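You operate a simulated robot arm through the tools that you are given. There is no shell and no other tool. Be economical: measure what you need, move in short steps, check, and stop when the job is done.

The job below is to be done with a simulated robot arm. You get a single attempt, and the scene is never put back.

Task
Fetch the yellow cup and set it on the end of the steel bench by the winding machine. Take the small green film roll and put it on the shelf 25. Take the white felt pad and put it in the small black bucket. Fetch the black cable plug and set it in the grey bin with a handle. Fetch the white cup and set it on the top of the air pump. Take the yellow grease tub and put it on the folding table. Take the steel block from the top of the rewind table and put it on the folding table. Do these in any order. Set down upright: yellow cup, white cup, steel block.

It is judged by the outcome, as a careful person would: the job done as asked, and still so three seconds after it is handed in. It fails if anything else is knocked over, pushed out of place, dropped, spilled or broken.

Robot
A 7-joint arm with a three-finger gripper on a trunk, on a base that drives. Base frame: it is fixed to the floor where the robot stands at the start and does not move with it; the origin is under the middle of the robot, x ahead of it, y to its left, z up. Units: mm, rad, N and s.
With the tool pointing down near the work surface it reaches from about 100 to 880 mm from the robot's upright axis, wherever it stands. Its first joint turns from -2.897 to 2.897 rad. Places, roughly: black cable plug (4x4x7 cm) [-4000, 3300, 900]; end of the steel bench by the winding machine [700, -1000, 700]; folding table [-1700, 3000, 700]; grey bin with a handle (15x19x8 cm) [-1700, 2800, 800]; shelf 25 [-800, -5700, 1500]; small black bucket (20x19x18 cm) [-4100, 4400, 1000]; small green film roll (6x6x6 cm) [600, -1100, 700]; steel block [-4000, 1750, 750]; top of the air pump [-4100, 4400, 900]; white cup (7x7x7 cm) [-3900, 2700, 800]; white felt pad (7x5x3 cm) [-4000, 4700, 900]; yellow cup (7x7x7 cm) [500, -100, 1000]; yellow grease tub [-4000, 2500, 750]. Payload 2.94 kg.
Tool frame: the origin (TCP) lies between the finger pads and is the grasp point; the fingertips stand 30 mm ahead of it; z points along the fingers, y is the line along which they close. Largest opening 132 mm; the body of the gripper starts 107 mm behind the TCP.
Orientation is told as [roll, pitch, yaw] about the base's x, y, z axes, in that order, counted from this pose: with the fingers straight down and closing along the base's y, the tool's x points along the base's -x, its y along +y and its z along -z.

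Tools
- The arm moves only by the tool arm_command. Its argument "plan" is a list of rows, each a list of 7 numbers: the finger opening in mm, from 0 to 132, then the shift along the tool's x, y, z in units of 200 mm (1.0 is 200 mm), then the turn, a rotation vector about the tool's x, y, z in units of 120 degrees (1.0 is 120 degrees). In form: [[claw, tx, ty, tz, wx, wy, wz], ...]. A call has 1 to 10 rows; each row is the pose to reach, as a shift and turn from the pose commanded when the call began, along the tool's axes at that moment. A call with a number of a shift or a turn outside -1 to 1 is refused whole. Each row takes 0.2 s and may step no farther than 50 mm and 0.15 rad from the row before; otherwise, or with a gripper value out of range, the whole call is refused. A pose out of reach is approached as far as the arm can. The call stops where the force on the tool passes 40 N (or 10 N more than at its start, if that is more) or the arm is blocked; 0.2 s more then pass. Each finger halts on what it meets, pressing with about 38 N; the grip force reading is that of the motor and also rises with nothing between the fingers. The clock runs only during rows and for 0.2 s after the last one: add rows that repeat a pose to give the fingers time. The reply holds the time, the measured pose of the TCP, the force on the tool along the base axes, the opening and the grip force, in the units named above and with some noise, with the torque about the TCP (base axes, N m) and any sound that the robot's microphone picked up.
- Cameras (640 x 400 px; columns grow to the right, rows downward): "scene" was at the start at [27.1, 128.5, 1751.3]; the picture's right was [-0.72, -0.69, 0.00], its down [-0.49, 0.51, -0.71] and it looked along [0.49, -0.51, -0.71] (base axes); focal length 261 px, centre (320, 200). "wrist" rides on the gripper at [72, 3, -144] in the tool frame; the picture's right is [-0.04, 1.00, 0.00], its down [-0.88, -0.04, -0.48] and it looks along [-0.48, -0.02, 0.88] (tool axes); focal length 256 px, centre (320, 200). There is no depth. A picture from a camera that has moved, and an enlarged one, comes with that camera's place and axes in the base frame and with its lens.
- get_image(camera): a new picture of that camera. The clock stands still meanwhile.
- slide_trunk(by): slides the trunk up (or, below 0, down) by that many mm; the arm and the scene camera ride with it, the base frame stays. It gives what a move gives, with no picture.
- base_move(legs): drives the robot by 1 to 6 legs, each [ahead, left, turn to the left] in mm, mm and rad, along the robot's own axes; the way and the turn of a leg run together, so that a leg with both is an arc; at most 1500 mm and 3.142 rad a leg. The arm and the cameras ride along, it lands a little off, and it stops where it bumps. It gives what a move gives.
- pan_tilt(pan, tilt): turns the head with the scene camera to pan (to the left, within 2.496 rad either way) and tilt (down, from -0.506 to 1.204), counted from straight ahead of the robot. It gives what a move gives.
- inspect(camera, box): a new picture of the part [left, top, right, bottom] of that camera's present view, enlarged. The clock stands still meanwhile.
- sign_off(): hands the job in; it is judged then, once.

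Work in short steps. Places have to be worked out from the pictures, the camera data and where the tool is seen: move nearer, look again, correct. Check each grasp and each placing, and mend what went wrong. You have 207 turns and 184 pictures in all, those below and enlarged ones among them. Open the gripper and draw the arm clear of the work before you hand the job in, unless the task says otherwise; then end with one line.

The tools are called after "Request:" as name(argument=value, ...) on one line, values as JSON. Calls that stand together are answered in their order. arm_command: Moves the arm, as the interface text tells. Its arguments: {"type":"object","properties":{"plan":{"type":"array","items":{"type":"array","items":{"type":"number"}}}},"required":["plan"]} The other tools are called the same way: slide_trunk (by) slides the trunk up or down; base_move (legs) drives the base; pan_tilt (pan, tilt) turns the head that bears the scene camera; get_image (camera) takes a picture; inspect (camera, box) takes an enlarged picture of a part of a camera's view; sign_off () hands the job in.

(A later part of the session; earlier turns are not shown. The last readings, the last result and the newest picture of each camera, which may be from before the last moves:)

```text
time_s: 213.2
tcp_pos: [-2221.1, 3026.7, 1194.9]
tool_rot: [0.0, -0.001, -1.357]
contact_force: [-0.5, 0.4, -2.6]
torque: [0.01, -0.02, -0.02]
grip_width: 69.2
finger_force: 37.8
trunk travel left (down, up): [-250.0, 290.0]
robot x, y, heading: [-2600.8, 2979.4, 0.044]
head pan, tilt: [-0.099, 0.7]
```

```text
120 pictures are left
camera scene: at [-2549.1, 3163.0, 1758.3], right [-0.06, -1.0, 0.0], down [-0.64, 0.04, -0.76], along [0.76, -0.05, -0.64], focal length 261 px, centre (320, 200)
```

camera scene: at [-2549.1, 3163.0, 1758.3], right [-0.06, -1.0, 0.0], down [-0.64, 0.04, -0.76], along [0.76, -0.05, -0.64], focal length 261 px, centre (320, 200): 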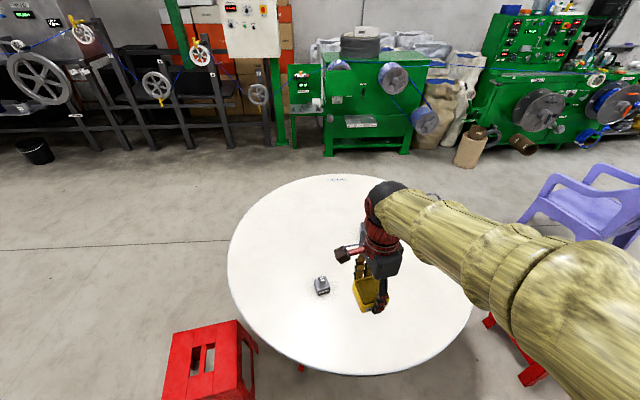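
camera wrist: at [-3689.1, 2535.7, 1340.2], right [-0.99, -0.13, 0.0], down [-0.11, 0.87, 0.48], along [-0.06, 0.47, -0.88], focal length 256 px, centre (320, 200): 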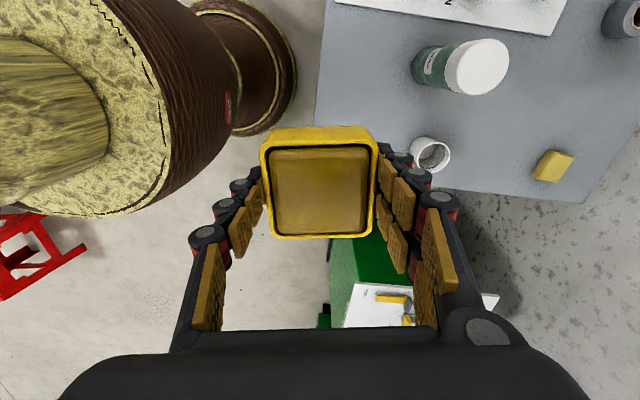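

Bring the tub over (-1990,2920), left of the bin and away from the block.

Request:
arm_command(plan=[[58, -0.077, 0.102, 0.162, 0, 0, 0], [58, -0.154, 0.203, 0.324, 0, 0, 0], [58, -0.23, 0.305, 0.486, 0, 0, 0], [58, -0.307, 0.406, 0.648, 0, 0, 0], [58, -0.384, 0.508, 0.81, 0, 0, 0]])

Request:
arm_command(plan=[[58, -0.077, 0.102, 0.162, 0, 0, 0], [58, -0.154, 0.203, 0.324, 0, 0, 0], [58, -0.23, 0.305, 0.486, 0, 0, 0], [58, -0.307, 0.406, 0.648, 0, 0, 0], [58, -0.384, 0.508, 0.81, 0, 0, 0]])

Request:
arm_command(plan=[[58, 0, 0, 0.2, 0, 0, 0], [58, 0, 0, 0.36, 0, 0, 0], [58, 0, 0, 0.39, 0, 0, 0], [58, 0, 0, 0.42, 0, 0, 0], [58, 0, 0, 0.445, 0, 0, 0], [58, 0, 0, 0.47, 0, 0, 0], [58, 0, 0, 0.495, 0, 0, 0], [58, 0, 0, 0.52, 0, 0, 0]])

Request:
get_image(camera="wrist")

```text
time_s: 214.4
tcp_pos: [-2104.8, 2972.5, 1034.8]
tool_rot: [0.003, 0.0, -1.357]
contact_force: [-0.4, -0.8, -2.1]
torque: [-0.01, 0.02, 0.01]
grip_width: 69.2
finger_force: 37.5
trunk travel left (down, up): [-250.0, 290.0]
robot x, y, heading: [-2598.2, 2981.2, 0.042]
head pan, tilt: [-0.099, 0.7]
```

```text
time_s: 215.7
tcp_pos: [-1990.4, 2915.9, 871.6]
tool_rot: [0.0, -0.001, -1.357]
contact_force: [0.8, -1.0, -2.4]
torque: [0.05, 0.03, 0.01]
grip_width: 69.2
finger_force: 38.5
trunk travel left (down, up): [-250.0, 290.0]
robot x, y, heading: [-2597.9, 2981.8, 0.033]
head pan, tilt: [-0.099, 0.7]
```

```text
time_s: 217.4
tcp_pos: [-1989.9, 2920.1, 768.0]
tool_rot: [0.005, -0.001, -1.356]
contact_force: [2.6, -1.7, 8.9]
torque: [-0.14, 0.35, 0.07]
grip_width: 69.9
finger_force: 14.3
trunk travel left (down, up): [-250.0, 290.0]
robot x, y, heading: [-2594.5, 2986.3, 0.038]
head pan, tilt: [-0.099, 0.7]
```

```text
119 pictures are left
camera wrist: at [-2003.4, 2990.3, 911.7], right [0.99, 0.17, 0.0], down [0.15, -0.87, 0.48], along [0.08, -0.47, -0.88], focal length 256 px, centre (320, 200)
```

wrist: 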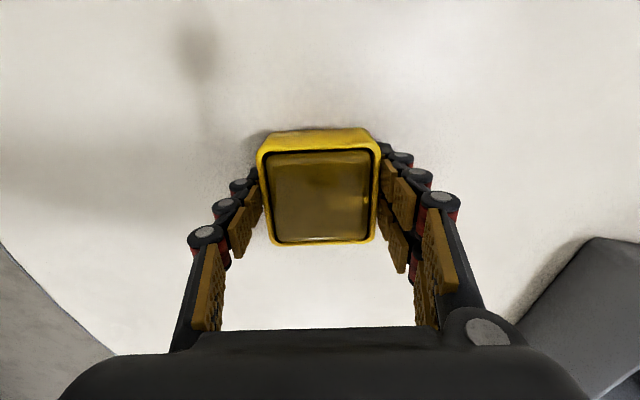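

In contact. Release and rise.

Request:
arm_command(plan=[[64, 0, 0, -0.005, 0, 0, 0], [80, 0, 0, -0.005, 0, 0, 0], [95, 0, 0, -0.005, 0, 0, 0], [95, 0, 0, -0.005, 0, 0, 0], [95, 0, 0, -0.1, 0, 0, 0], [95, 0, 0, -0.3, 0, 0, 0], [95, 0, 0, -0.5, 0, 0, 0], [95, 0, 0, -0.75, 0, 0, 0], [95, 0, 0, -1, 0, 0, 0]])

Request:
get_image(camera="wrist")

```text
time_s: 219.4
tcp_pos: [-1991.2, 2917.6, 966.8]
tool_rot: [-0.002, 0.0, -1.357]
contact_force: [-0.3, 0.9, 0.0]
torque: [-0.01, -0.07, -0.01]
grip_width: 95.2
finger_force: 0.0
trunk travel left (down, up): [-250.0, 290.0]
robot x, y, heading: [-2600.1, 2983.6, 0.038]
head pan, tilt: [-0.099, 0.7]
```

```text
118 pictures are left
camera wrist: at [-2004.4, 2989.5, 1110.1], right [0.99, 0.17, 0.0], down [0.15, -0.87, 0.48], along [0.08, -0.47, -0.88], focal length 256 px, centre (320, 200)
```

wrist: 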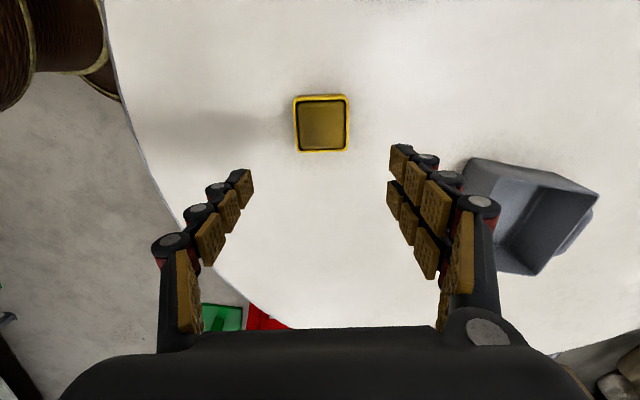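

Tub is down. Retract and go back for the white cup.

Request:
arm_command(plan=[[95, 0.077, -0.102, -0.12, 0, 0, 0], [95, 0.154, -0.203, -0.24, 0, 0, 0], [95, 0.23, -0.305, -0.36, 0, 0, 0], [95, 0.307, -0.406, -0.48, 0, 0, 0], [95, 0.384, -0.508, -0.6, 0, 0, 0]])

Request:
arm_command(plan=[[95, 0.077, -0.102, -0.12, 0, 0, 0], [95, 0.154, -0.203, -0.24, 0, 0, 0], [95, 0.23, -0.305, -0.36, 0, 0, 0], [95, 0.307, -0.406, -0.48, 0, 0, 0], [95, 0.384, -0.508, -0.6, 0, 0, 0]])

Request:
base_move(legs=[[-440, 0, 0], [0, 0, 3.1], [240, 220, 0]])

Request:
pan_tilt(pan=-0.3, tilt=0.6)

Request:
get_image(camera="wrist")

Request:
get_image(camera="scene")

```text
time_s: 220.7
tcp_pos: [-2106.9, 2973.0, 1088.1]
tool_rot: [0.0, 0.001, -1.357]
contact_force: [-0.4, 0.2, 0.1]
torque: [0.0, -0.02, 0.01]
grip_width: 94.8
finger_force: 0.1
trunk travel left (down, up): [-250.0, 290.0]
robot x, y, heading: [-2594.8, 2978.0, 0.035]
head pan, tilt: [-0.099, 0.7]
```

```text
time_s: 221.8
tcp_pos: [-2223.1, 3027.1, 1207.9]
tool_rot: [0.0, 0.0, -1.357]
contact_force: [0.4, 0.1, 0.6]
torque: [-0.04, -0.06, 0.01]
grip_width: 95.3
finger_force: 0.0
trunk travel left (down, up): [-250.0, 290.0]
robot x, y, heading: [-2601.8, 2982.2, 0.037]
head pan, tilt: [-0.099, 0.7]
```

```text
time_s: 233.6
tcp_pos: [-3652.9, 2700.2, 1209.5]
tool_rot: [0.001, 0.0, 1.777]
contact_force: [-0.3, -0.3, -0.5]
torque: [-0.02, -0.03, 0.0]
grip_width: 95.1
finger_force: 0.0
trunk travel left (down, up): [-250.0, 290.0]
robot x, y, heading: [-3276.0, 2740.9, -3.113]
head pan, tilt: [-0.099, 0.7]
```

```text
time_s: 234.4
tcp_pos: [-3653.1, 2699.0, 1208.0]
tool_rot: [-0.001, 0.001, 1.777]
contact_force: [0.8, 0.3, -0.8]
torque: [0.01, -0.01, 0.01]
grip_width: 95.0
finger_force: 0.0
trunk travel left (down, up): [-250.0, 290.0]
robot x, y, heading: [-3278.6, 2739.3, -3.11]
head pan, tilt: [-0.3, 0.6]
```

```text
117 pictures are left
camera wrist: at [-3641.4, 2627.7, 1352.3], right [-0.99, -0.16, 0.0], down [-0.14, 0.87, 0.48], along [-0.08, 0.47, -0.88], focal length 256 px, centre (320, 200)
```

wrist: 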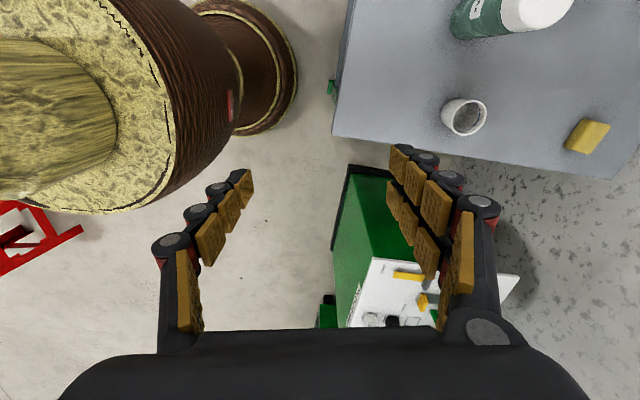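

```text
116 pictures are left
camera scene: at [-3327.4, 2572.0, 1766.9], right [0.27, 0.96, 0.0], down [0.54, -0.15, -0.82], along [-0.8, 0.22, -0.57], focal length 261 px, centre (320, 200)
```

scene: 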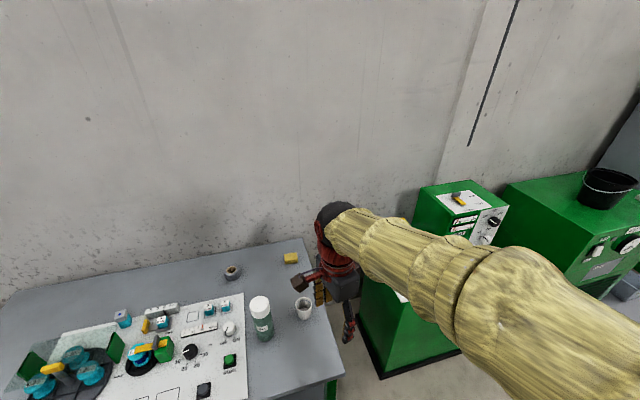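

White cup at ≈(-3937,2676), rim ≈845. Move above it.

Request:
arm_command(plan=[[105, -0.018, 0.141, 0.139, 0, 0, 0], [105, -0.035, 0.283, 0.278, 0, 0, 0], [105, -0.053, 0.424, 0.417, 0, 0, 0], [105, -0.07, 0.566, 0.556, 0, 0, 0], [105, -0.088, 0.707, 0.695, 0, 0, 0]])

Request:
arm_command(plan=[[105, -0.018, 0.141, 0.139, 0, 0, 0], [105, -0.035, 0.283, 0.278, 0, 0, 0], [105, -0.053, 0.424, 0.417, 0, 0, 0], [105, -0.07, 0.566, 0.556, 0, 0, 0], [105, -0.088, 0.707, 0.695, 0, 0, 0]])

Request:
get_image(camera="wrist")

```text
time_s: 235.6
tcp_pos: [-3797.7, 2686.7, 1069.8]
tool_rot: [-0.001, 0.0, 1.776]
contact_force: [0.5, 0.6, -0.1]
torque: [0.0, 0.0, -0.01]
grip_width: 104.8
finger_force: 0.0
trunk travel left (down, up): [-250.0, 290.0]
robot x, y, heading: [-3280.6, 2741.3, -3.116]
head pan, tilt: [-0.3, 0.6]
```

```text
time_s: 236.8
tcp_pos: [-3936.0, 2676.3, 930.8]
tool_rot: [-0.001, -0.001, 1.778]
contact_force: [-0.1, 0.1, 1.4]
torque: [0.02, -0.01, -0.02]
grip_width: 104.9
finger_force: 0.1
trunk travel left (down, up): [-250.0, 290.0]
robot x, y, heading: [-3277.9, 2742.6, -3.11]
head pan, tilt: [-0.3, 0.6]
```

```text
115 pictures are left
camera wrist: at [-3925.5, 2604.0, 1074.6], right [-0.99, -0.16, 0.0], down [-0.14, 0.87, 0.48], along [-0.08, 0.47, -0.88], focal length 256 px, centre (320, 200)
```

wrist: 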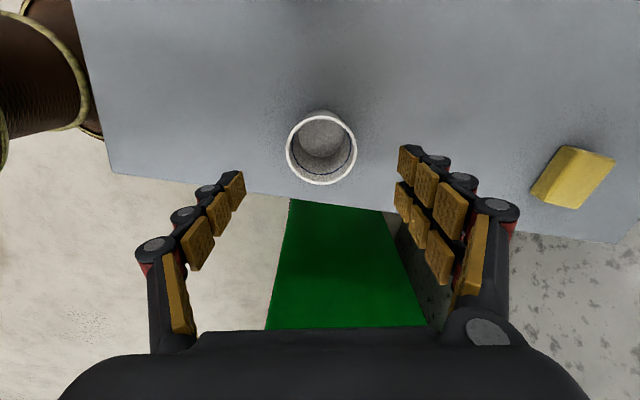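

Centred. Descend to 818 and grip.

Request:
arm_command(plan=[[105, -0.012, 0.01, 0.2, 0, 0, 0], [105, -0.012, 0.01, 0.4, 0, 0, 0], [105, -0.012, 0.01, 0.563, 0, 0, 0], [80, -0.012, 0.01, 0.563, 0, 0, 0], [55, -0.012, 0.01, 0.563, 0, 0, 0], [55, -0.012, 0.01, 0.563, 0, 0, 0], [55, -0.012, 0.01, 0.563, 0, 0, 0]])

Request:
arm_command(plan=[[50, 0, 0, -0.1, 0, 0, 0], [50, 0, 0, -0.28, 0, 0, 0], [50, 0, 0, -0.46, 0, 0, 0], [50, 0, 0, -0.64, 0, 0, 0], [50, 0, 0, -0.82, 0, 0, 0], [50, 0, 0, -1, 0, 0, 0]])

Request:
get_image(camera="wrist")

Request:
inspect(camera="scene", box=[400, 140, 640, 300])

```text
time_s: 238.4
tcp_pos: [-3939.3, 2678.3, 819.7]
tool_rot: [-0.001, 0.0, 1.777]
contact_force: [1.1, -0.4, -0.6]
torque: [-0.03, -0.01, 0.02]
grip_width: 61.7
finger_force: 20.7
trunk travel left (down, up): [-250.0, 290.0]
robot x, y, heading: [-3275.8, 2737.1, -3.11]
head pan, tilt: [-0.3, 0.6]
```

```text
time_s: 239.8
tcp_pos: [-3937.9, 2679.1, 1018.5]
tool_rot: [-0.002, -0.001, 1.777]
contact_force: [-0.1, 0.1, -1.4]
torque: [0.0, 0.03, 0.01]
grip_width: 61.5
finger_force: 37.9
trunk travel left (down, up): [-250.0, 290.0]
robot x, y, heading: [-3280.4, 2741.1, -3.114]
head pan, tilt: [-0.3, 0.6]
```

```text
114 pictures are left
camera wrist: at [-3927.8, 2607.8, 1163.1], right [-0.99, -0.16, 0.0], down [-0.14, 0.87, 0.48], along [-0.08, 0.47, -0.88], focal length 256 px, centre (320, 200)
```

wrist: 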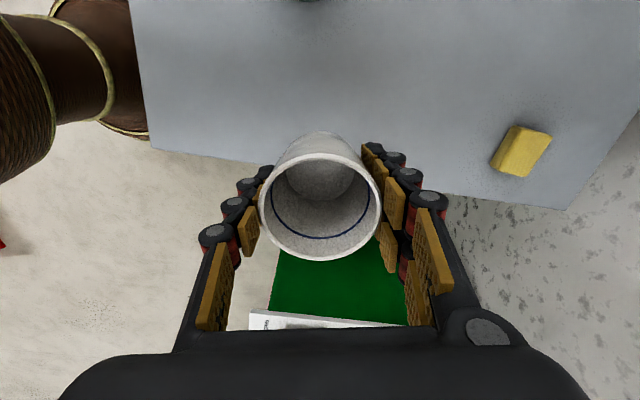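

```text
2.50 times, centred on (520, 220) of scene
camera zoom: at [-3327.3, 2572.0, 1766.9], right [0.27, 0.96, 0.0], down [0.54, -0.15, -0.83], along [-0.8, 0.22, -0.56], focal length 652 px, centre (-180, 150)
```

zoom: 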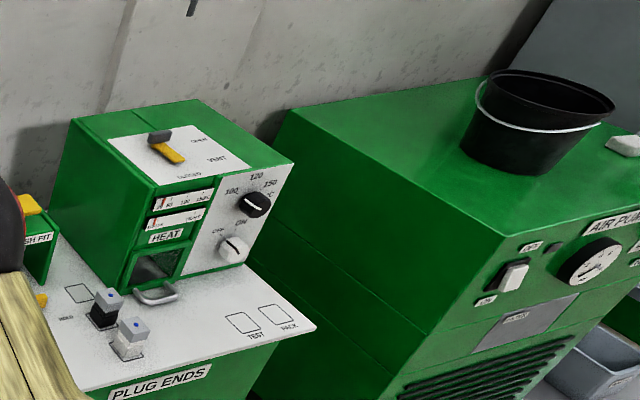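

Cup held. Retract, then drive to the air pump at y≈4250 to inspect its top.

Request:
arm_command(plan=[[50, 0.018, -0.141, -0.12, 0, 0, 0], [50, 0.035, -0.283, -0.24, 0, 0, 0], [50, 0.053, -0.424, -0.36, 0, 0, 0], [50, 0.07, -0.566, -0.48, 0, 0, 0], [50, 0.088, -0.707, -0.6, 0, 0, 0]])

Request:
arm_command(plan=[[50, 0.018, -0.141, -0.12, 0, 0, 0], [50, 0.035, -0.283, -0.24, 0, 0, 0], [50, 0.053, -0.424, -0.36, 0, 0, 0], [50, 0.07, -0.566, -0.48, 0, 0, 0], [50, 0.088, -0.707, -0.6, 0, 0, 0]])

Request:
base_move(legs=[[-200, 0, -0.03], [0, -1450, 0]])

Request:
pan_tilt(pan=-0.1, tilt=0.55)

Request:
get_image(camera="scene")

Request:
get_image(camera="wrist")

```text
time_s: 241.0
tcp_pos: [-3796.9, 2689.0, 1138.9]
tool_rot: [-0.001, 0.0, 1.776]
contact_force: [0.2, 0.0, -0.6]
torque: [-0.03, -0.03, 0.01]
grip_width: 61.1
finger_force: 38.1
trunk travel left (down, up): [-250.0, 290.0]
robot x, y, heading: [-3281.6, 2738.8, -3.113]
head pan, tilt: [-0.3, 0.6]
```

```text
time_s: 242.2
tcp_pos: [-3654.8, 2700.4, 1256.1]
tool_rot: [-0.001, 0.001, 1.777]
contact_force: [0.9, 0.0, -0.6]
torque: [0.0, 0.04, -0.01]
grip_width: 61.1
finger_force: 38.0
trunk travel left (down, up): [-250.0, 290.0]
robot x, y, heading: [-3274.3, 2740.9, -3.111]
head pan, tilt: [-0.3, 0.6]
```

```text
time_s: 250.6
tcp_pos: [-3450.9, 4175.0, 1256.4]
tool_rot: [0.0, 0.0, 1.733]
contact_force: [-0.4, -0.4, -0.4]
torque: [0.02, 0.0, 0.02]
grip_width: 60.7
finger_force: 38.4
trunk travel left (down, up): [-250.0, 290.0]
robot x, y, heading: [-3070.5, 4197.3, 3.128]
head pan, tilt: [-0.3, 0.6]
```

```text
time_s: 251.3
tcp_pos: [-3451.3, 4174.5, 1256.9]
tool_rot: [0.0, 0.0, 1.731]
contact_force: [-0.5, 0.1, -0.7]
torque: [-0.05, -0.02, 0.01]
grip_width: 60.5
finger_force: 38.1
trunk travel left (down, up): [-250.0, 290.0]
robot x, y, heading: [-3071.0, 4201.6, 3.125]
head pan, tilt: [-0.099, 0.55]
```

```text
112 pictures are left
camera scene: at [-3134.3, 4015.1, 1771.4], right [0.11, 0.99, 0.0], down [0.52, -0.06, -0.85], along [-0.85, 0.1, -0.52], focal length 261 px, centre (320, 200)
```

scene: 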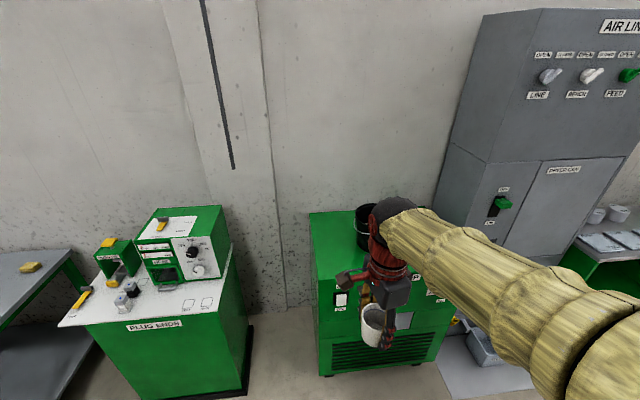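

```text
111 pictures are left
camera wrist: at [-3443.2, 4102.6, 1400.4], right [-0.99, -0.12, 0.0], down [-0.1, 0.87, 0.48], along [-0.06, 0.47, -0.88], focal length 256 px, centre (320, 200)
```

wrist: 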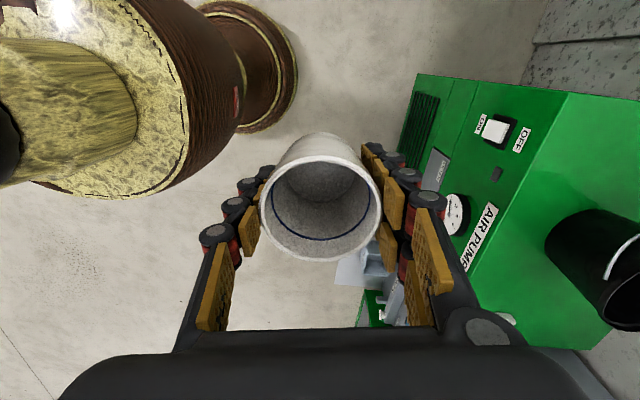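

The air pump's top has free space left of the bucket (y≈4095–4290). Drive nearer and view.

Request:
base_move(legs=[[290, 0, 0.016]])

Request:
pan_tilt(pan=-0.1, tilt=0.75)

Request:
get_image(camera="wrist")

Request:
get_image(camera="scene")

```text
time_s: 253.3
tcp_pos: [-3744.3, 4173.3, 1256.8]
tool_rot: [-0.001, 0.001, 1.745]
contact_force: [0.1, -0.7, -0.9]
torque: [0.0, -0.05, 0.0]
grip_width: 60.6
finger_force: 37.6
trunk travel left (down, up): [-250.0, 290.0]
robot x, y, heading: [-3368.0, 4201.9, 3.14]
head pan, tilt: [-0.099, 0.55]
```

```text
time_s: 254.1
tcp_pos: [-3744.1, 4173.4, 1256.5]
tool_rot: [-0.001, 0.0, 1.744]
contact_force: [-0.4, -0.7, -0.6]
torque: [-0.02, 0.02, -0.01]
grip_width: 60.7
finger_force: 38.2
trunk travel left (down, up): [-250.0, 290.0]
robot x, y, heading: [-3368.0, 4203.1, 3.136]
head pan, tilt: [-0.099, 0.75]
```

```text
110 pictures are left
camera wrist: at [-3735.9, 4100.9, 1400.2], right [-0.99, -0.13, 0.0], down [-0.11, 0.87, 0.48], along [-0.06, 0.47, -0.88], focal length 256 px, centre (320, 200)
```

wrist: 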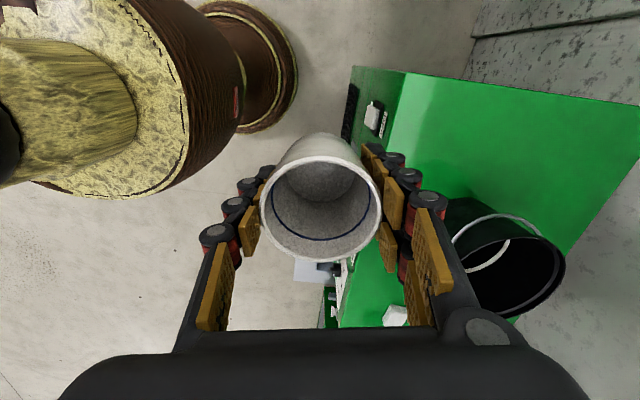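

```text
109 pictures are left
camera scene: at [-3419.1, 4016.3, 1754.1], right [0.1, 0.99, 0.0], down [0.68, -0.07, -0.73], along [-0.73, 0.07, -0.68], focal length 261 px, centre (320, 200)
```

scene: 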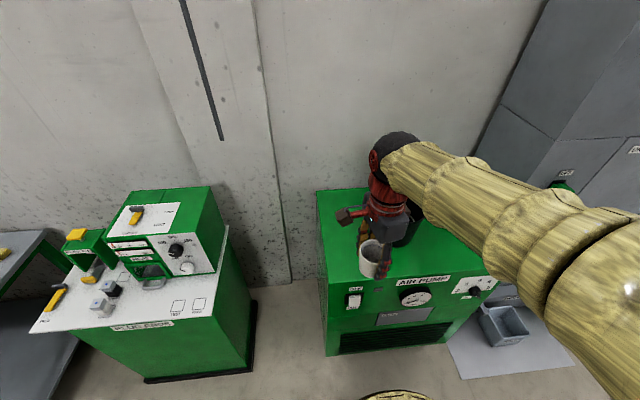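

Pump top ≈916, left-front corner (-3880,4098). Place the cup at about (-4020,4168).

Request:
arm_command(plan=[[50, -0.021, 0.137, 0.08, 0, 0, 0], [50, -0.042, 0.273, 0.16, 0, 0, 0], [50, -0.064, 0.41, 0.24, 0, 0, 0], [50, -0.085, 0.546, 0.32, 0, 0, 0], [50, -0.106, 0.683, 0.4, 0, 0, 0]])

Request:
arm_command(plan=[[50, -0.021, 0.137, 0.08, 0, 0, 0], [50, -0.042, 0.273, 0.16, 0, 0, 0], [50, -0.064, 0.41, 0.24, 0, 0, 0], [50, -0.085, 0.546, 0.32, 0, 0, 0], [50, -0.106, 0.683, 0.4, 0, 0, 0]])

Request:
get_image(camera="wrist")

Request:
get_image(camera="scene")

```text
time_s: 255.2
tcp_pos: [-3883.9, 4172.6, 1173.6]
tool_rot: [-0.001, 0.0, 1.744]
contact_force: [-0.2, 1.0, -0.5]
torque: [-0.01, -0.01, 0.01]
grip_width: 60.6
finger_force: 37.9
trunk travel left (down, up): [-250.0, 290.0]
robot x, y, heading: [-3369.2, 4201.5, 3.135]
head pan, tilt: [-0.099, 0.75]
```

```text
time_s: 256.4
tcp_pos: [-4021.4, 4167.7, 1094.9]
tool_rot: [-0.002, 0.001, 1.744]
contact_force: [0.5, -0.1, -1.2]
torque: [-0.03, 0.0, 0.02]
grip_width: 60.6
finger_force: 38.7
trunk travel left (down, up): [-250.0, 290.0]
robot x, y, heading: [-3367.2, 4200.9, 3.141]
head pan, tilt: [-0.099, 0.75]
```

```text
108 pictures are left
camera wrist: at [-4012.3, 4095.9, 1238.1], right [-0.99, -0.13, 0.0], down [-0.11, 0.87, 0.48], along [-0.06, 0.47, -0.88], focal length 256 px, centre (320, 200)
```

wrist: 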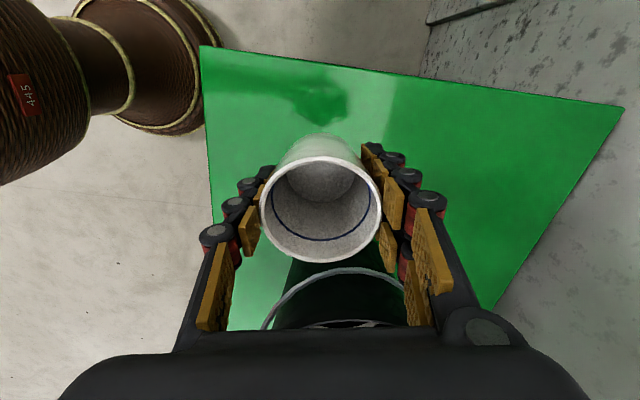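

```text
107 pictures are left
camera scene: at [-3420.1, 4016.2, 1754.0], right [0.1, 0.99, 0.0], down [0.68, -0.07, -0.73], along [-0.73, 0.07, -0.68], focal length 261 px, centre (320, 200)
```

scene: 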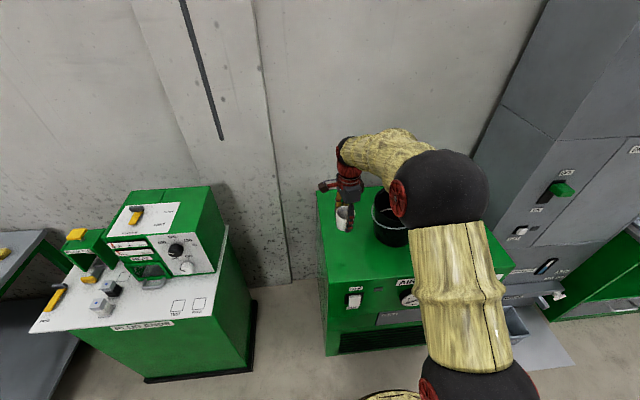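

Check the clearance between cup and bucket.

Request:
inspect(camera="scene", box=[300, 150, 440, 290])

```text
2.86 times, centred on (370, 220) of scene
camera zoom: at [-3420.1, 4016.2, 1754.0], right [0.1, 0.99, 0.0], down [0.68, -0.07, -0.73], along [-0.73, 0.07, -0.68], focal length 745 px, centre (177, 143)
```

zoom: 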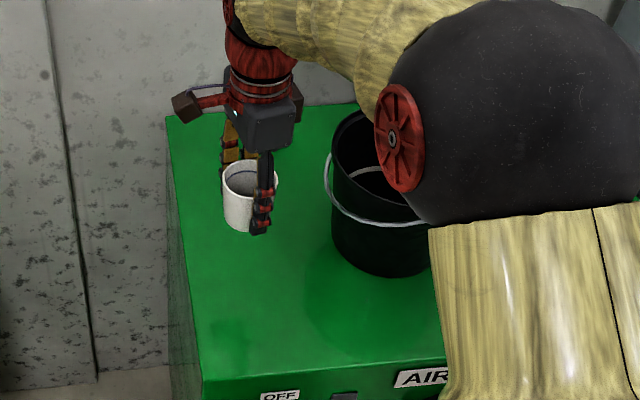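

Clear: the bail's nearest point is ~75 mm from the cup. Descend, feel the contact.

Request:
arm_command(plan=[[50, 0, 0, 0.2, 0, 0, 0], [50, 0, 0, 0.4, 0, 0, 0], [50, 0, 0, 0.58, 0, 0, 0]])

Request:
arm_command(plan=[[50, 0, 0, 0.025, 0, 0, 0], [50, 0, 0, 0.05, 0, 0, 0], [50, 0, 0, 0.075, 0, 0, 0], [50, 0, 0, 0.1, 0, 0, 0], [50, 0, 0, 0.125, 0, 0, 0], [50, 0, 0, 0.15, 0, 0, 0], [50, 0, 0, 0.175, 0, 0, 0], [50, 0, 0, 0.2, 0, 0, 0]])

```text
time_s: 257.2
tcp_pos: [-4021.7, 4168.8, 978.2]
tool_rot: [0.0, 0.0, 1.742]
contact_force: [-0.5, 0.3, -0.9]
torque: [-0.02, -0.04, 0.0]
grip_width: 60.3
finger_force: 38.5
trunk travel left (down, up): [-250.0, 290.0]
robot x, y, heading: [-3367.3, 4201.7, 3.136]
head pan, tilt: [-0.099, 0.75]
```

```text
time_s: 258.7
tcp_pos: [-4024.2, 4167.9, 955.8]
tool_rot: [0.011, -0.002, 1.743]
contact_force: [2.1, 1.0, 15.3]
torque: [0.05, -0.39, -0.05]
grip_width: 60.5
finger_force: 38.0
trunk travel left (down, up): [-250.0, 290.0]
robot x, y, heading: [-3366.5, 4202.5, 3.141]
head pan, tilt: [-0.099, 0.75]
stopped in row 7: the force on the tool passed its limit at 44 N (the readings are from after the stop); the commanded pose is now the measured one
```

Contact with the pump top. Release, rise, check.

Request:
arm_command(plan=[[55, 0, 0, -0.008, 0, 0, 0], [70, 0, 0, -0.008, 0, 0, 0], [90, 0, 0, -0.008, 0, 0, 0], [90, 0, 0, -0.008, 0, 0, 0], [90, 0, 0, -0.1, 0, 0, 0], [90, 0, 0, -0.3, 0, 0, 0], [90, 0, 0, -0.5, 0, 0, 0], [90, 0, 0, -0.75, 0, 0, 0], [90, 0, 0, -1, 0, 0, 0]])

Request:
get_image(camera="wrist")

```text
time_s: 260.7
tcp_pos: [-4021.1, 4169.5, 1155.9]
tool_rot: [0.006, -0.003, 1.743]
contact_force: [1.7, -0.4, -0.7]
torque: [0.0, 0.03, -0.02]
grip_width: 90.2
finger_force: 0.1
trunk travel left (down, up): [-250.0, 290.0]
robot x, y, heading: [-3365.7, 4199.5, 3.138]
head pan, tilt: [-0.099, 0.75]
```

```text
105 pictures are left
camera wrist: at [-4011.9, 4097.2, 1299.5], right [-0.99, -0.13, 0.0], down [-0.11, 0.87, 0.48], along [-0.07, 0.47, -0.88], focal length 256 px, centre (320, 200)
```

wrist: 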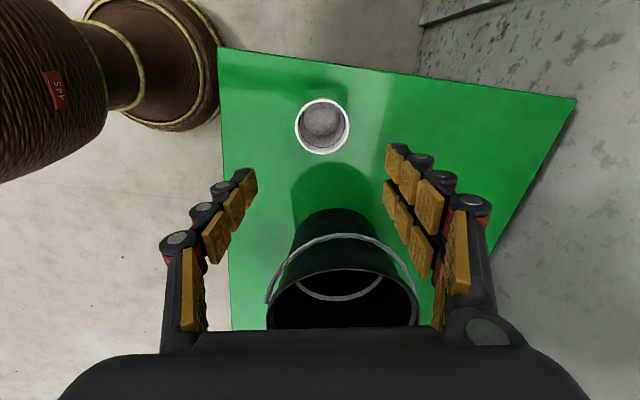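

White cup is standing on the pump. Retract and move right toward the felt pad.

Request:
arm_command(plan=[[90, 0.021, -0.137, -0.06, 0, 0, 0], [90, 0.042, -0.273, -0.12, 0, 0, 0], [90, 0.064, -0.41, -0.18, 0, 0, 0], [90, 0.085, -0.546, -0.24, 0, 0, 0], [90, 0.106, -0.683, -0.3, 0, 0, 0]])

Request:
arm_command(plan=[[90, 0.021, -0.137, -0.06, 0, 0, 0], [90, 0.042, -0.273, -0.12, 0, 0, 0], [90, 0.064, -0.41, -0.18, 0, 0, 0], [90, 0.085, -0.546, -0.24, 0, 0, 0], [90, 0.106, -0.683, -0.3, 0, 0, 0]])

Request:
base_move(legs=[[-100, -350, 0]])

Request:
get_image(camera="scene")

Request:
get_image(camera="wrist")

```text
time_s: 261.9
tcp_pos: [-3884.1, 4170.8, 1215.3]
tool_rot: [0.007, -0.002, 1.745]
contact_force: [0.3, 0.0, -0.3]
torque: [0.01, 0.04, 0.05]
grip_width: 89.7
finger_force: 0.0
trunk travel left (down, up): [-250.0, 290.0]
robot x, y, heading: [-3367.8, 4204.2, 3.139]
head pan, tilt: [-0.099, 0.75]
```

```text
time_s: 263.1
tcp_pos: [-3745.7, 4171.2, 1272.8]
tool_rot: [0.006, -0.002, 1.742]
contact_force: [0.0, -0.6, 0.1]
torque: [-0.02, 0.01, 0.02]
grip_width: 89.6
finger_force: 0.1
trunk travel left (down, up): [-250.0, 290.0]
robot x, y, heading: [-3366.0, 4196.7, 3.136]
head pan, tilt: [-0.099, 0.75]
```

```text
time_s: 265.4
tcp_pos: [-3647.0, 4514.0, 1272.1]
tool_rot: [0.007, -0.002, 1.745]
contact_force: [-0.5, 0.7, -0.8]
torque: [-0.02, -0.02, 0.02]
grip_width: 90.1
finger_force: 0.1
trunk travel left (down, up): [-250.0, 290.0]
robot x, y, heading: [-3263.7, 4539.4, 3.141]
head pan, tilt: [-0.099, 0.75]
```

```text
104 pictures are left
camera scene: at [-3319.2, 4358.7, 1754.1], right [0.1, 0.99, 0.0], down [0.68, -0.07, -0.73], along [-0.73, 0.07, -0.68], focal length 261 px, centre (320, 200)
```

scene: 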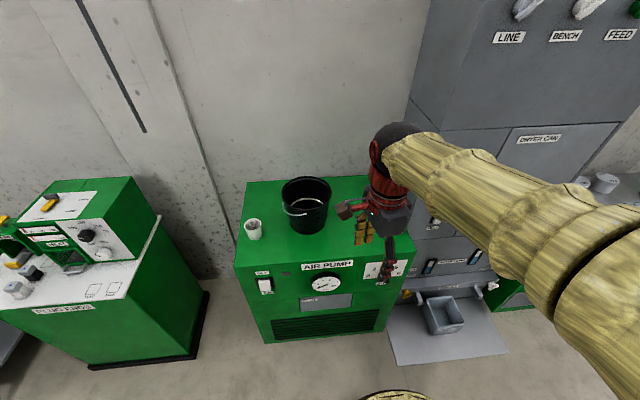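

```text
103 pictures are left
camera wrist: at [-3636.7, 4441.7, 1416.2], right [-0.99, -0.13, 0.01], down [-0.11, 0.87, 0.48], along [-0.07, 0.47, -0.88], focal length 256 px, centre (320, 200)
```

wrist: 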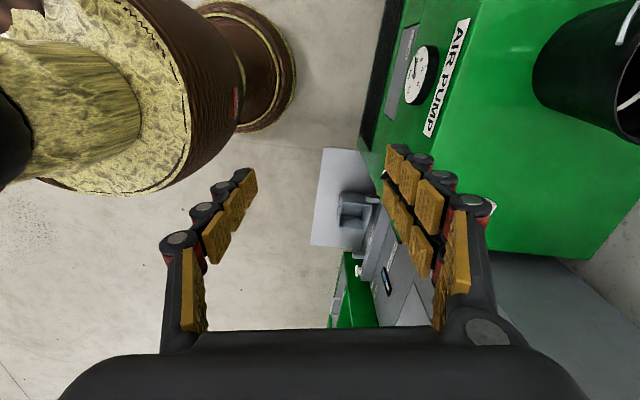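

The pad is hidden behind the hand; it's at roughly (-4017,4681). Move the tool above that spot, staying high.

Request:
arm_command(plan=[[90, -0.111, 0.155, 0.0, 0, 0, 0], [90, -0.222, 0.309, 0.0, 0, 0, 0], [90, -0.334, 0.464, 0.0, 0, 0, 0], [90, -0.445, 0.618, 0.0, 0, 0, 0], [90, -0.556, 0.773, 0.0, 0, 0, 0]])

Request:
get_image(camera="scene")

Request:
get_image(camera="wrist")

```text
time_s: 266.6
tcp_pos: [-3820.6, 4597.1, 1272.7]
tool_rot: [0.006, -0.002, 1.742]
contact_force: [-0.4, 0.6, 0.1]
torque: [-0.01, -0.01, -0.05]
grip_width: 89.8
finger_force: 0.1
trunk travel left (down, up): [-250.0, 290.0]
robot x, y, heading: [-3266.2, 4544.9, 3.143]
head pan, tilt: [-0.099, 0.75]
```

```text
102 pictures are left
camera scene: at [-3320.5, 4358.5, 1754.0], right [0.1, 0.99, 0.0], down [0.68, -0.07, -0.73], along [-0.73, 0.07, -0.68], focal length 261 px, centre (320, 200)
```

scene: 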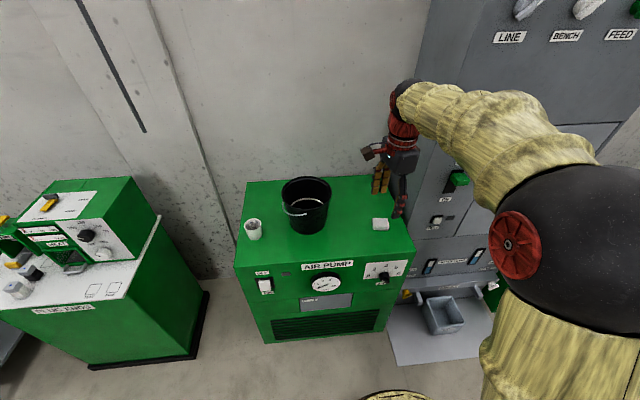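

```text
101 pictures are left
camera wrist: at [-3810.9, 4525.6, 1416.8], right [-0.99, -0.13, 0.01], down [-0.11, 0.87, 0.48], along [-0.07, 0.47, -0.88], focal length 256 px, centre (320, 200)
```

wrist: 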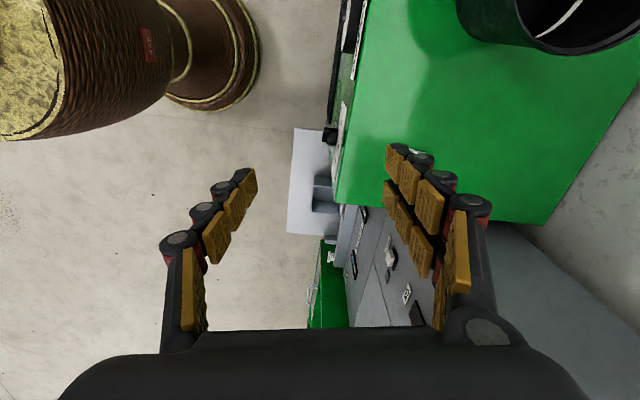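

Pad seen at ≈(-4031,4679). Zoom to see its orientation.

Request:
inspect(camera="scene", box=[350, 190, 430, 260])

```text
5.71 times, centred on (390, 225) of scene
camera zoom: at [-3320.5, 4358.5, 1754.0], right [0.1, 0.99, 0.0], down [0.68, -0.07, -0.73], along [-0.73, 0.07, -0.68], focal length 1490 px, centre (-80, 57)
```

zoom: 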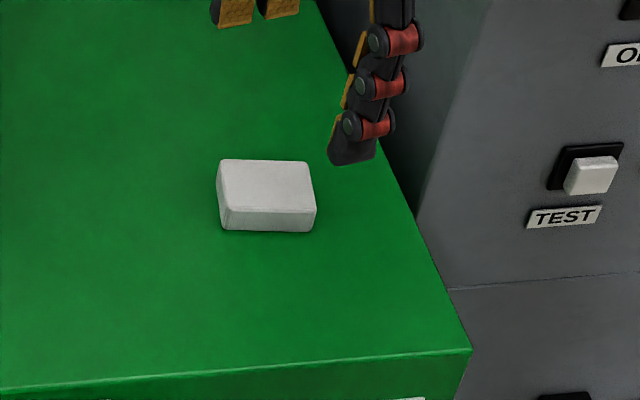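

Pad's short side (5 cm) lies along x. Move above it while turning ~0.27 rad.

Request:
arm_command(plan=[[90, -0.095, 0.156, 0.13, 0, 0, 0.022], [90, -0.19, 0.312, 0.26, 0, 0, 0.043], [90, -0.284, 0.468, 0.4, 0, 0, 0.065], [90, -0.379, 0.624, 0.53, 0, 0, 0.086], [90, -0.474, 0.78, 0.67, 0, 0, 0.108], [90, -0.568, 0.937, 0.8, 0, 0, 0.129]])

Request:
get_image(camera="wrist")

Request:
get_image(camera="scene")

```text
time_s: 268.0
tcp_pos: [-4024.3, 4675.0, 1113.7]
tool_rot: [0.005, 0.0, 1.473]
contact_force: [0.6, -0.1, -0.6]
torque: [-0.02, -0.08, 0.01]
grip_width: 89.9
finger_force: 0.0
trunk travel left (down, up): [-250.0, 290.0]
robot x, y, heading: [-3269.5, 4543.7, 3.142]
head pan, tilt: [-0.099, 0.75]
```

```text
99 pictures are left
camera wrist: at [-4034.7, 4602.6, 1257.8], right [-0.99, 0.14, 0.0], down [0.13, 0.87, 0.47], along [0.06, 0.47, -0.88], focal length 256 px, centre (320, 200)
```

wrist: 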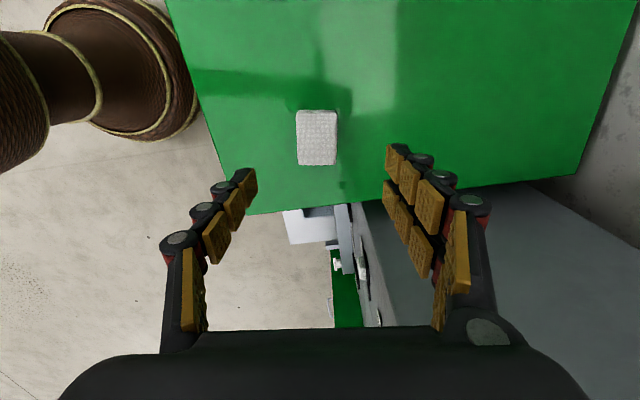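

```text
98 pictures are left
camera scene: at [-3321.4, 4358.6, 1754.0], right [0.1, 0.99, 0.0], down [0.68, -0.07, -0.73], along [-0.73, 0.07, -0.68], focal length 261 px, centre (320, 200)
```

scene: 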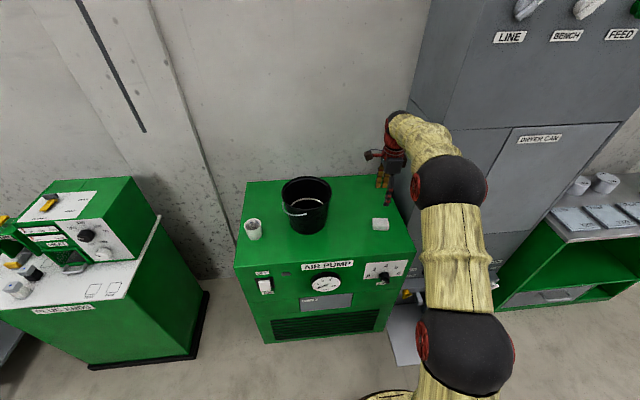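

Slight correction (+7 mm y) and descend to TCP≈953; grip the pad.

Request:
arm_command(plan=[[85, -0.036, -0.012, 0.22, 0, 0, 0], [85, -0.036, -0.012, 0.44, 0, 0, 0], [85, -0.036, -0.012, 0.66, 0, 0, 0], [85, -0.036, -0.012, 0.8, 0, 0, 0], [65, -0.036, -0.012, 0.8, 0, 0, 0], [40, -0.036, -0.012, 0.8, 0, 0, 0], [40, -0.036, -0.012, 0.8, 0, 0, 0], [40, -0.036, -0.012, 0.8, 0, 0, 0]])

Request:
get_image(camera="wrist")

```text
time_s: 269.8
tcp_pos: [-4022.0, 4681.8, 953.2]
tool_rot: [0.005, 0.0, 1.474]
contact_force: [0.0, -0.2, -0.6]
torque: [0.01, -0.01, 0.01]
grip_width: 49.5
finger_force: 26.6
trunk travel left (down, up): [-250.0, 290.0]
robot x, y, heading: [-3267.4, 4544.7, 3.137]
head pan, tilt: [-0.099, 0.75]
```

```text
97 pictures are left
camera wrist: at [-4031.0, 4609.5, 1098.1], right [-0.99, 0.14, 0.01], down [0.13, 0.87, 0.48], along [0.06, 0.47, -0.88], focal length 256 px, centre (320, 200)
```

wrist: 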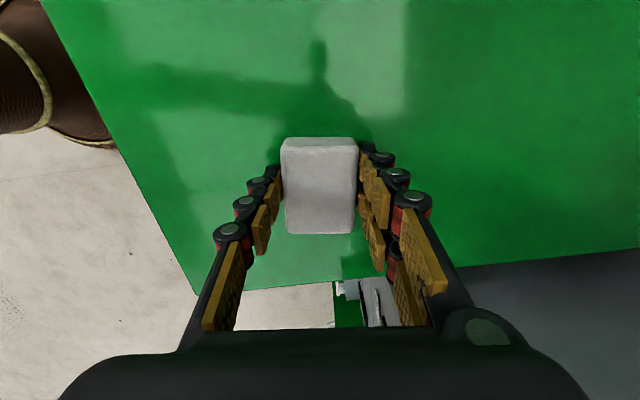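

Pad gripped. Lift well above the bucket rim.

Request:
arm_command(plan=[[35, 0, 0, -0.15, 0, 0, 0], [35, 0, 0, -0.36, 0, 0, 0], [35, 0, 0, -0.58, 0, 0, 0], [35, 0, 0, -0.8, 0, 0, 0], [35, 0, 0, -1, 0, 0, 0]])

Request:
arm_command(plan=[[35, 0, 0, -0.2, 0, 0, 0], [35, 0, 0, -0.35, 0, 0, 0], [35, 0.22, 0, -0.35, 0, 0, 0], [35, 0.44, 0, -0.35, 0, 0, 0], [35, 0.66, 0, -0.35, 0, 0, 0]])

Request:
get_image(camera="wrist")

Request:
get_image(camera="scene")

```text
time_s: 271.0
tcp_pos: [-4017.0, 4683.9, 1154.8]
tool_rot: [0.006, -0.001, 1.474]
contact_force: [1.0, -0.9, -0.6]
torque: [0.01, 0.03, 0.02]
grip_width: 48.4
finger_force: 37.8
trunk travel left (down, up): [-250.0, 290.0]
robot x, y, heading: [-3264.5, 4544.0, 3.142]
head pan, tilt: [-0.099, 0.75]
```

```text
time_s: 272.2
tcp_pos: [-4033.3, 4549.5, 1224.8]
tool_rot: [0.006, -0.001, 1.475]
contact_force: [-0.3, -0.9, 0.3]
torque: [0.01, -0.01, 0.01]
grip_width: 48.3
finger_force: 38.1
trunk travel left (down, up): [-250.0, 290.0]
robot x, y, heading: [-3264.8, 4543.5, 3.138]
head pan, tilt: [-0.099, 0.75]
```

```text
96 pictures are left
camera wrist: at [-4042.4, 4478.9, 1368.6], right [-0.99, 0.14, 0.01], down [0.13, 0.87, 0.48], along [0.06, 0.47, -0.88], focal length 256 px, centre (320, 200)
```

wrist: 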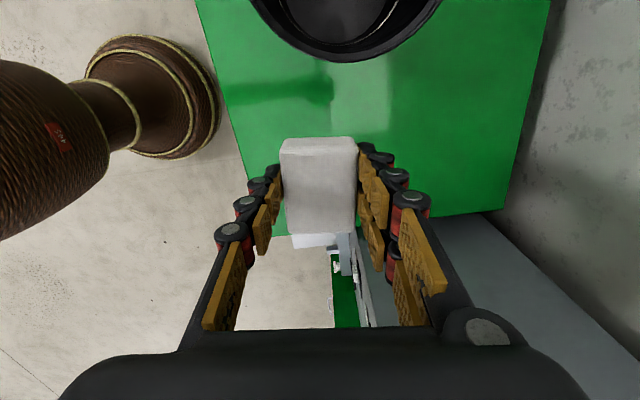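

```text
95 pictures are left
camera scene: at [-3320.2, 4357.8, 1754.0], right [0.1, 0.99, 0.0], down [0.68, -0.07, -0.73], along [-0.73, 0.07, -0.68], focal length 261 px, centre (320, 200)
```

scene: 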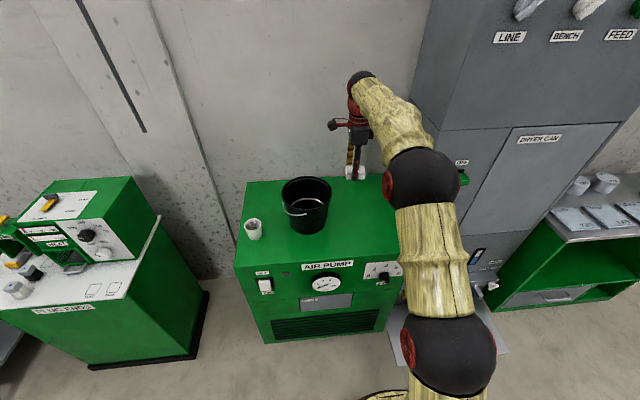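

Bucket centre ≈(-4072,4382). Move over it.

Request:
arm_command(plan=[[35, 0.21, 0.03, 0, 0, 0, 0], [35, 0.43, 0.06, 0, 0, 0, 0], [35, 0.64, 0.09, 0, 0, 0, 0], [35, 0.85, 0.114, 0, 0, 0, 0]])

Request:
get_image(camera="wrist")

Request:
inspect(camera="scene", box=[230, 60, 430, 260])

```text
time_s: 273.2
tcp_pos: [-4072.0, 4383.3, 1224.0]
tool_rot: [0.006, 0.001, 1.473]
contact_force: [-0.4, -1.1, -0.9]
torque: [0.03, -0.03, 0.03]
grip_width: 48.5
finger_force: 37.9
trunk travel left (down, up): [-250.0, 290.0]
robot x, y, heading: [-3265.6, 4542.0, 3.14]
head pan, tilt: [-0.099, 0.75]
```

```text
94 pictures are left
camera wrist: at [-4082.3, 4310.1, 1367.9], right [-0.99, 0.14, 0.01], down [0.12, 0.87, 0.48], along [0.06, 0.47, -0.88], focal length 256 px, centre (320, 200)
```

wrist: 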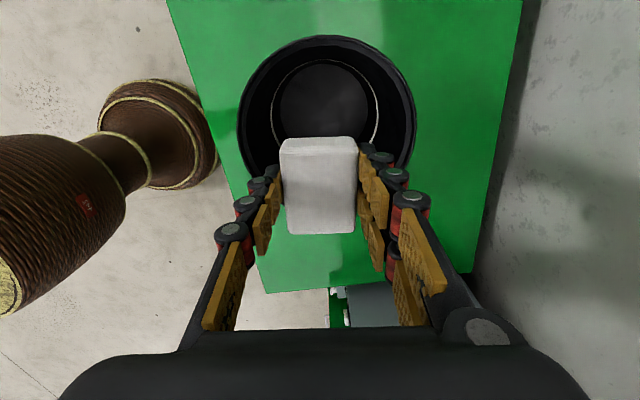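

```text
2.00 times, centred on (330, 160) of scene
camera zoom: at [-3320.9, 4357.0, 1753.8], right [0.1, 0.99, 0.0], down [0.68, -0.07, -0.73], along [-0.73, 0.07, -0.68], focal length 521 px, centre (300, 280)
```

zoom: 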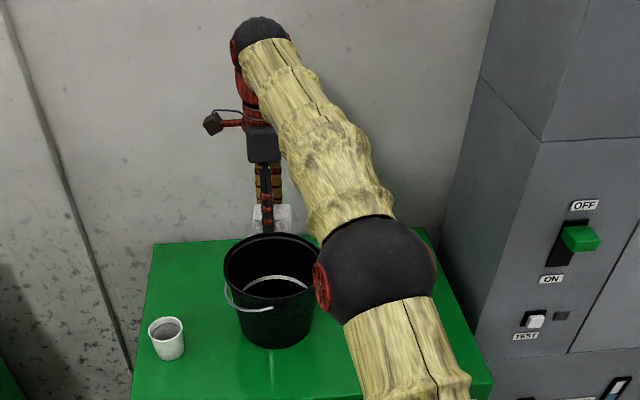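

The elbow is low and close to the bucket at this long reach; I'll move the base closer (ahead 100, left 120) and bring the tool back over the bucket.

Request:
base_move(legs=[[100, 130, 0]])

Request:
arm_command(plan=[[35, -0.12, -0.1, 0, 0, 0, 0], [35, -0.24, -0.2, 0, 0, 0, 0], [35, -0.36, -0.3, 0, 0, 0, 0], [35, -0.48, -0.4, 0, 0, 0, 0]])

Request:
get_image(camera="wrist")

Request:
get_image(camera="scene")

```text
time_s: 274.6
tcp_pos: [-4174.0, 4249.7, 1224.2]
tool_rot: [0.005, -0.002, 1.475]
contact_force: [-0.2, -0.2, -0.2]
torque: [0.01, -0.04, 0.02]
grip_width: 48.4
finger_force: 38.0
trunk travel left (down, up): [-250.0, 290.0]
robot x, y, heading: [-3364.8, 4412.0, 3.145]
head pan, tilt: [-0.099, 0.75]
```

```text
time_s: 275.6
tcp_pos: [-4082.5, 4339.8, 1227.6]
tool_rot: [0.007, 0.0, 1.475]
contact_force: [0.1, 0.0, 1.1]
torque: [-0.03, 0.02, 0.02]
grip_width: 48.1
finger_force: 38.3
trunk travel left (down, up): [-250.0, 290.0]
robot x, y, heading: [-3368.5, 4409.7, 3.137]
head pan, tilt: [-0.099, 0.75]
```

```text
92 pictures are left
camera wrist: at [-4092.7, 4267.6, 1370.9], right [-0.99, 0.14, 0.01], down [0.12, 0.87, 0.47], along [0.06, 0.47, -0.88], focal length 256 px, centre (320, 200)
```

wrist: 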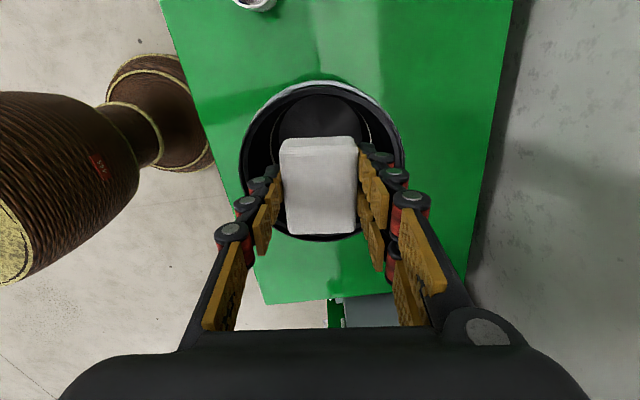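

```text
91 pictures are left
camera scene: at [-3420.3, 4225.7, 1754.1], right [0.1, 0.99, 0.0], down [0.68, -0.07, -0.73], along [-0.73, 0.07, -0.68], focal length 261 px, centre (320, 200)
```

scene: 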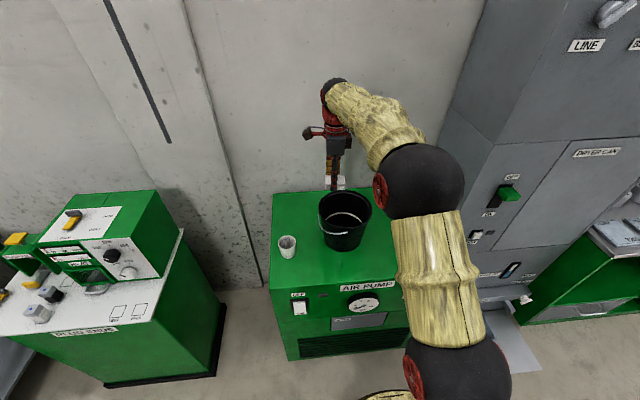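

Bucket centre ≈(-4083,4366); shift +26 mm in y and lower into the bucket.

Request:
arm_command(plan=[[35, -0.13, 0.012, 0, 0, 0, 0], [35, -0.13, 0.012, 0.22, 0, 0, 0], [35, -0.13, 0.012, 0.44, 0, 0, 0], [35, -0.13, 0.012, 0.62, 0, 0, 0]])

Request:
get_image(camera="wrist")

Request:
inspect(camera="scene", box=[260, 80, 440, 260])

```text
time_s: 276.6
tcp_pos: [-4081.3, 4365.0, 1100.4]
tool_rot: [0.006, 0.0, 1.477]
contact_force: [-0.1, 0.4, -0.2]
torque: [0.01, 0.02, -0.01]
grip_width: 48.4
finger_force: 38.2
trunk travel left (down, up): [-250.0, 290.0]
robot x, y, heading: [-3369.7, 4411.8, 3.138]
head pan, tilt: [-0.099, 0.75]
```

```text
90 pictures are left
camera wrist: at [-4091.6, 4293.2, 1243.8], right [-0.99, 0.14, 0.01], down [0.12, 0.87, 0.48], along [0.06, 0.47, -0.88], focal length 256 px, centre (320, 200)
```

wrist: 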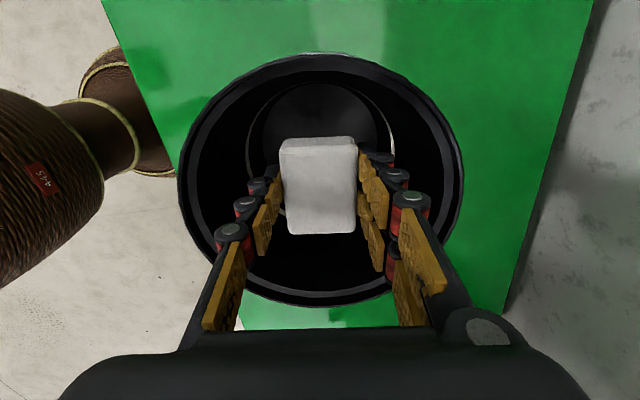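

```text
2.22 times, centred on (350, 170) of scene
camera zoom: at [-3421.6, 4225.6, 1754.0], right [0.1, 0.99, 0.0], down [0.68, -0.07, -0.73], along [-0.73, 0.07, -0.68], focal length 579 px, centre (253, 267)
```

zoom: 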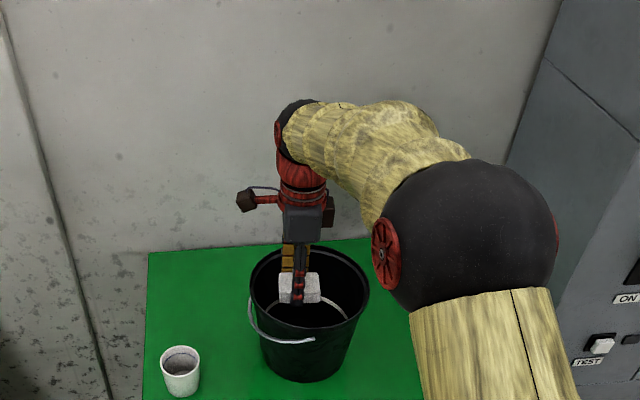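

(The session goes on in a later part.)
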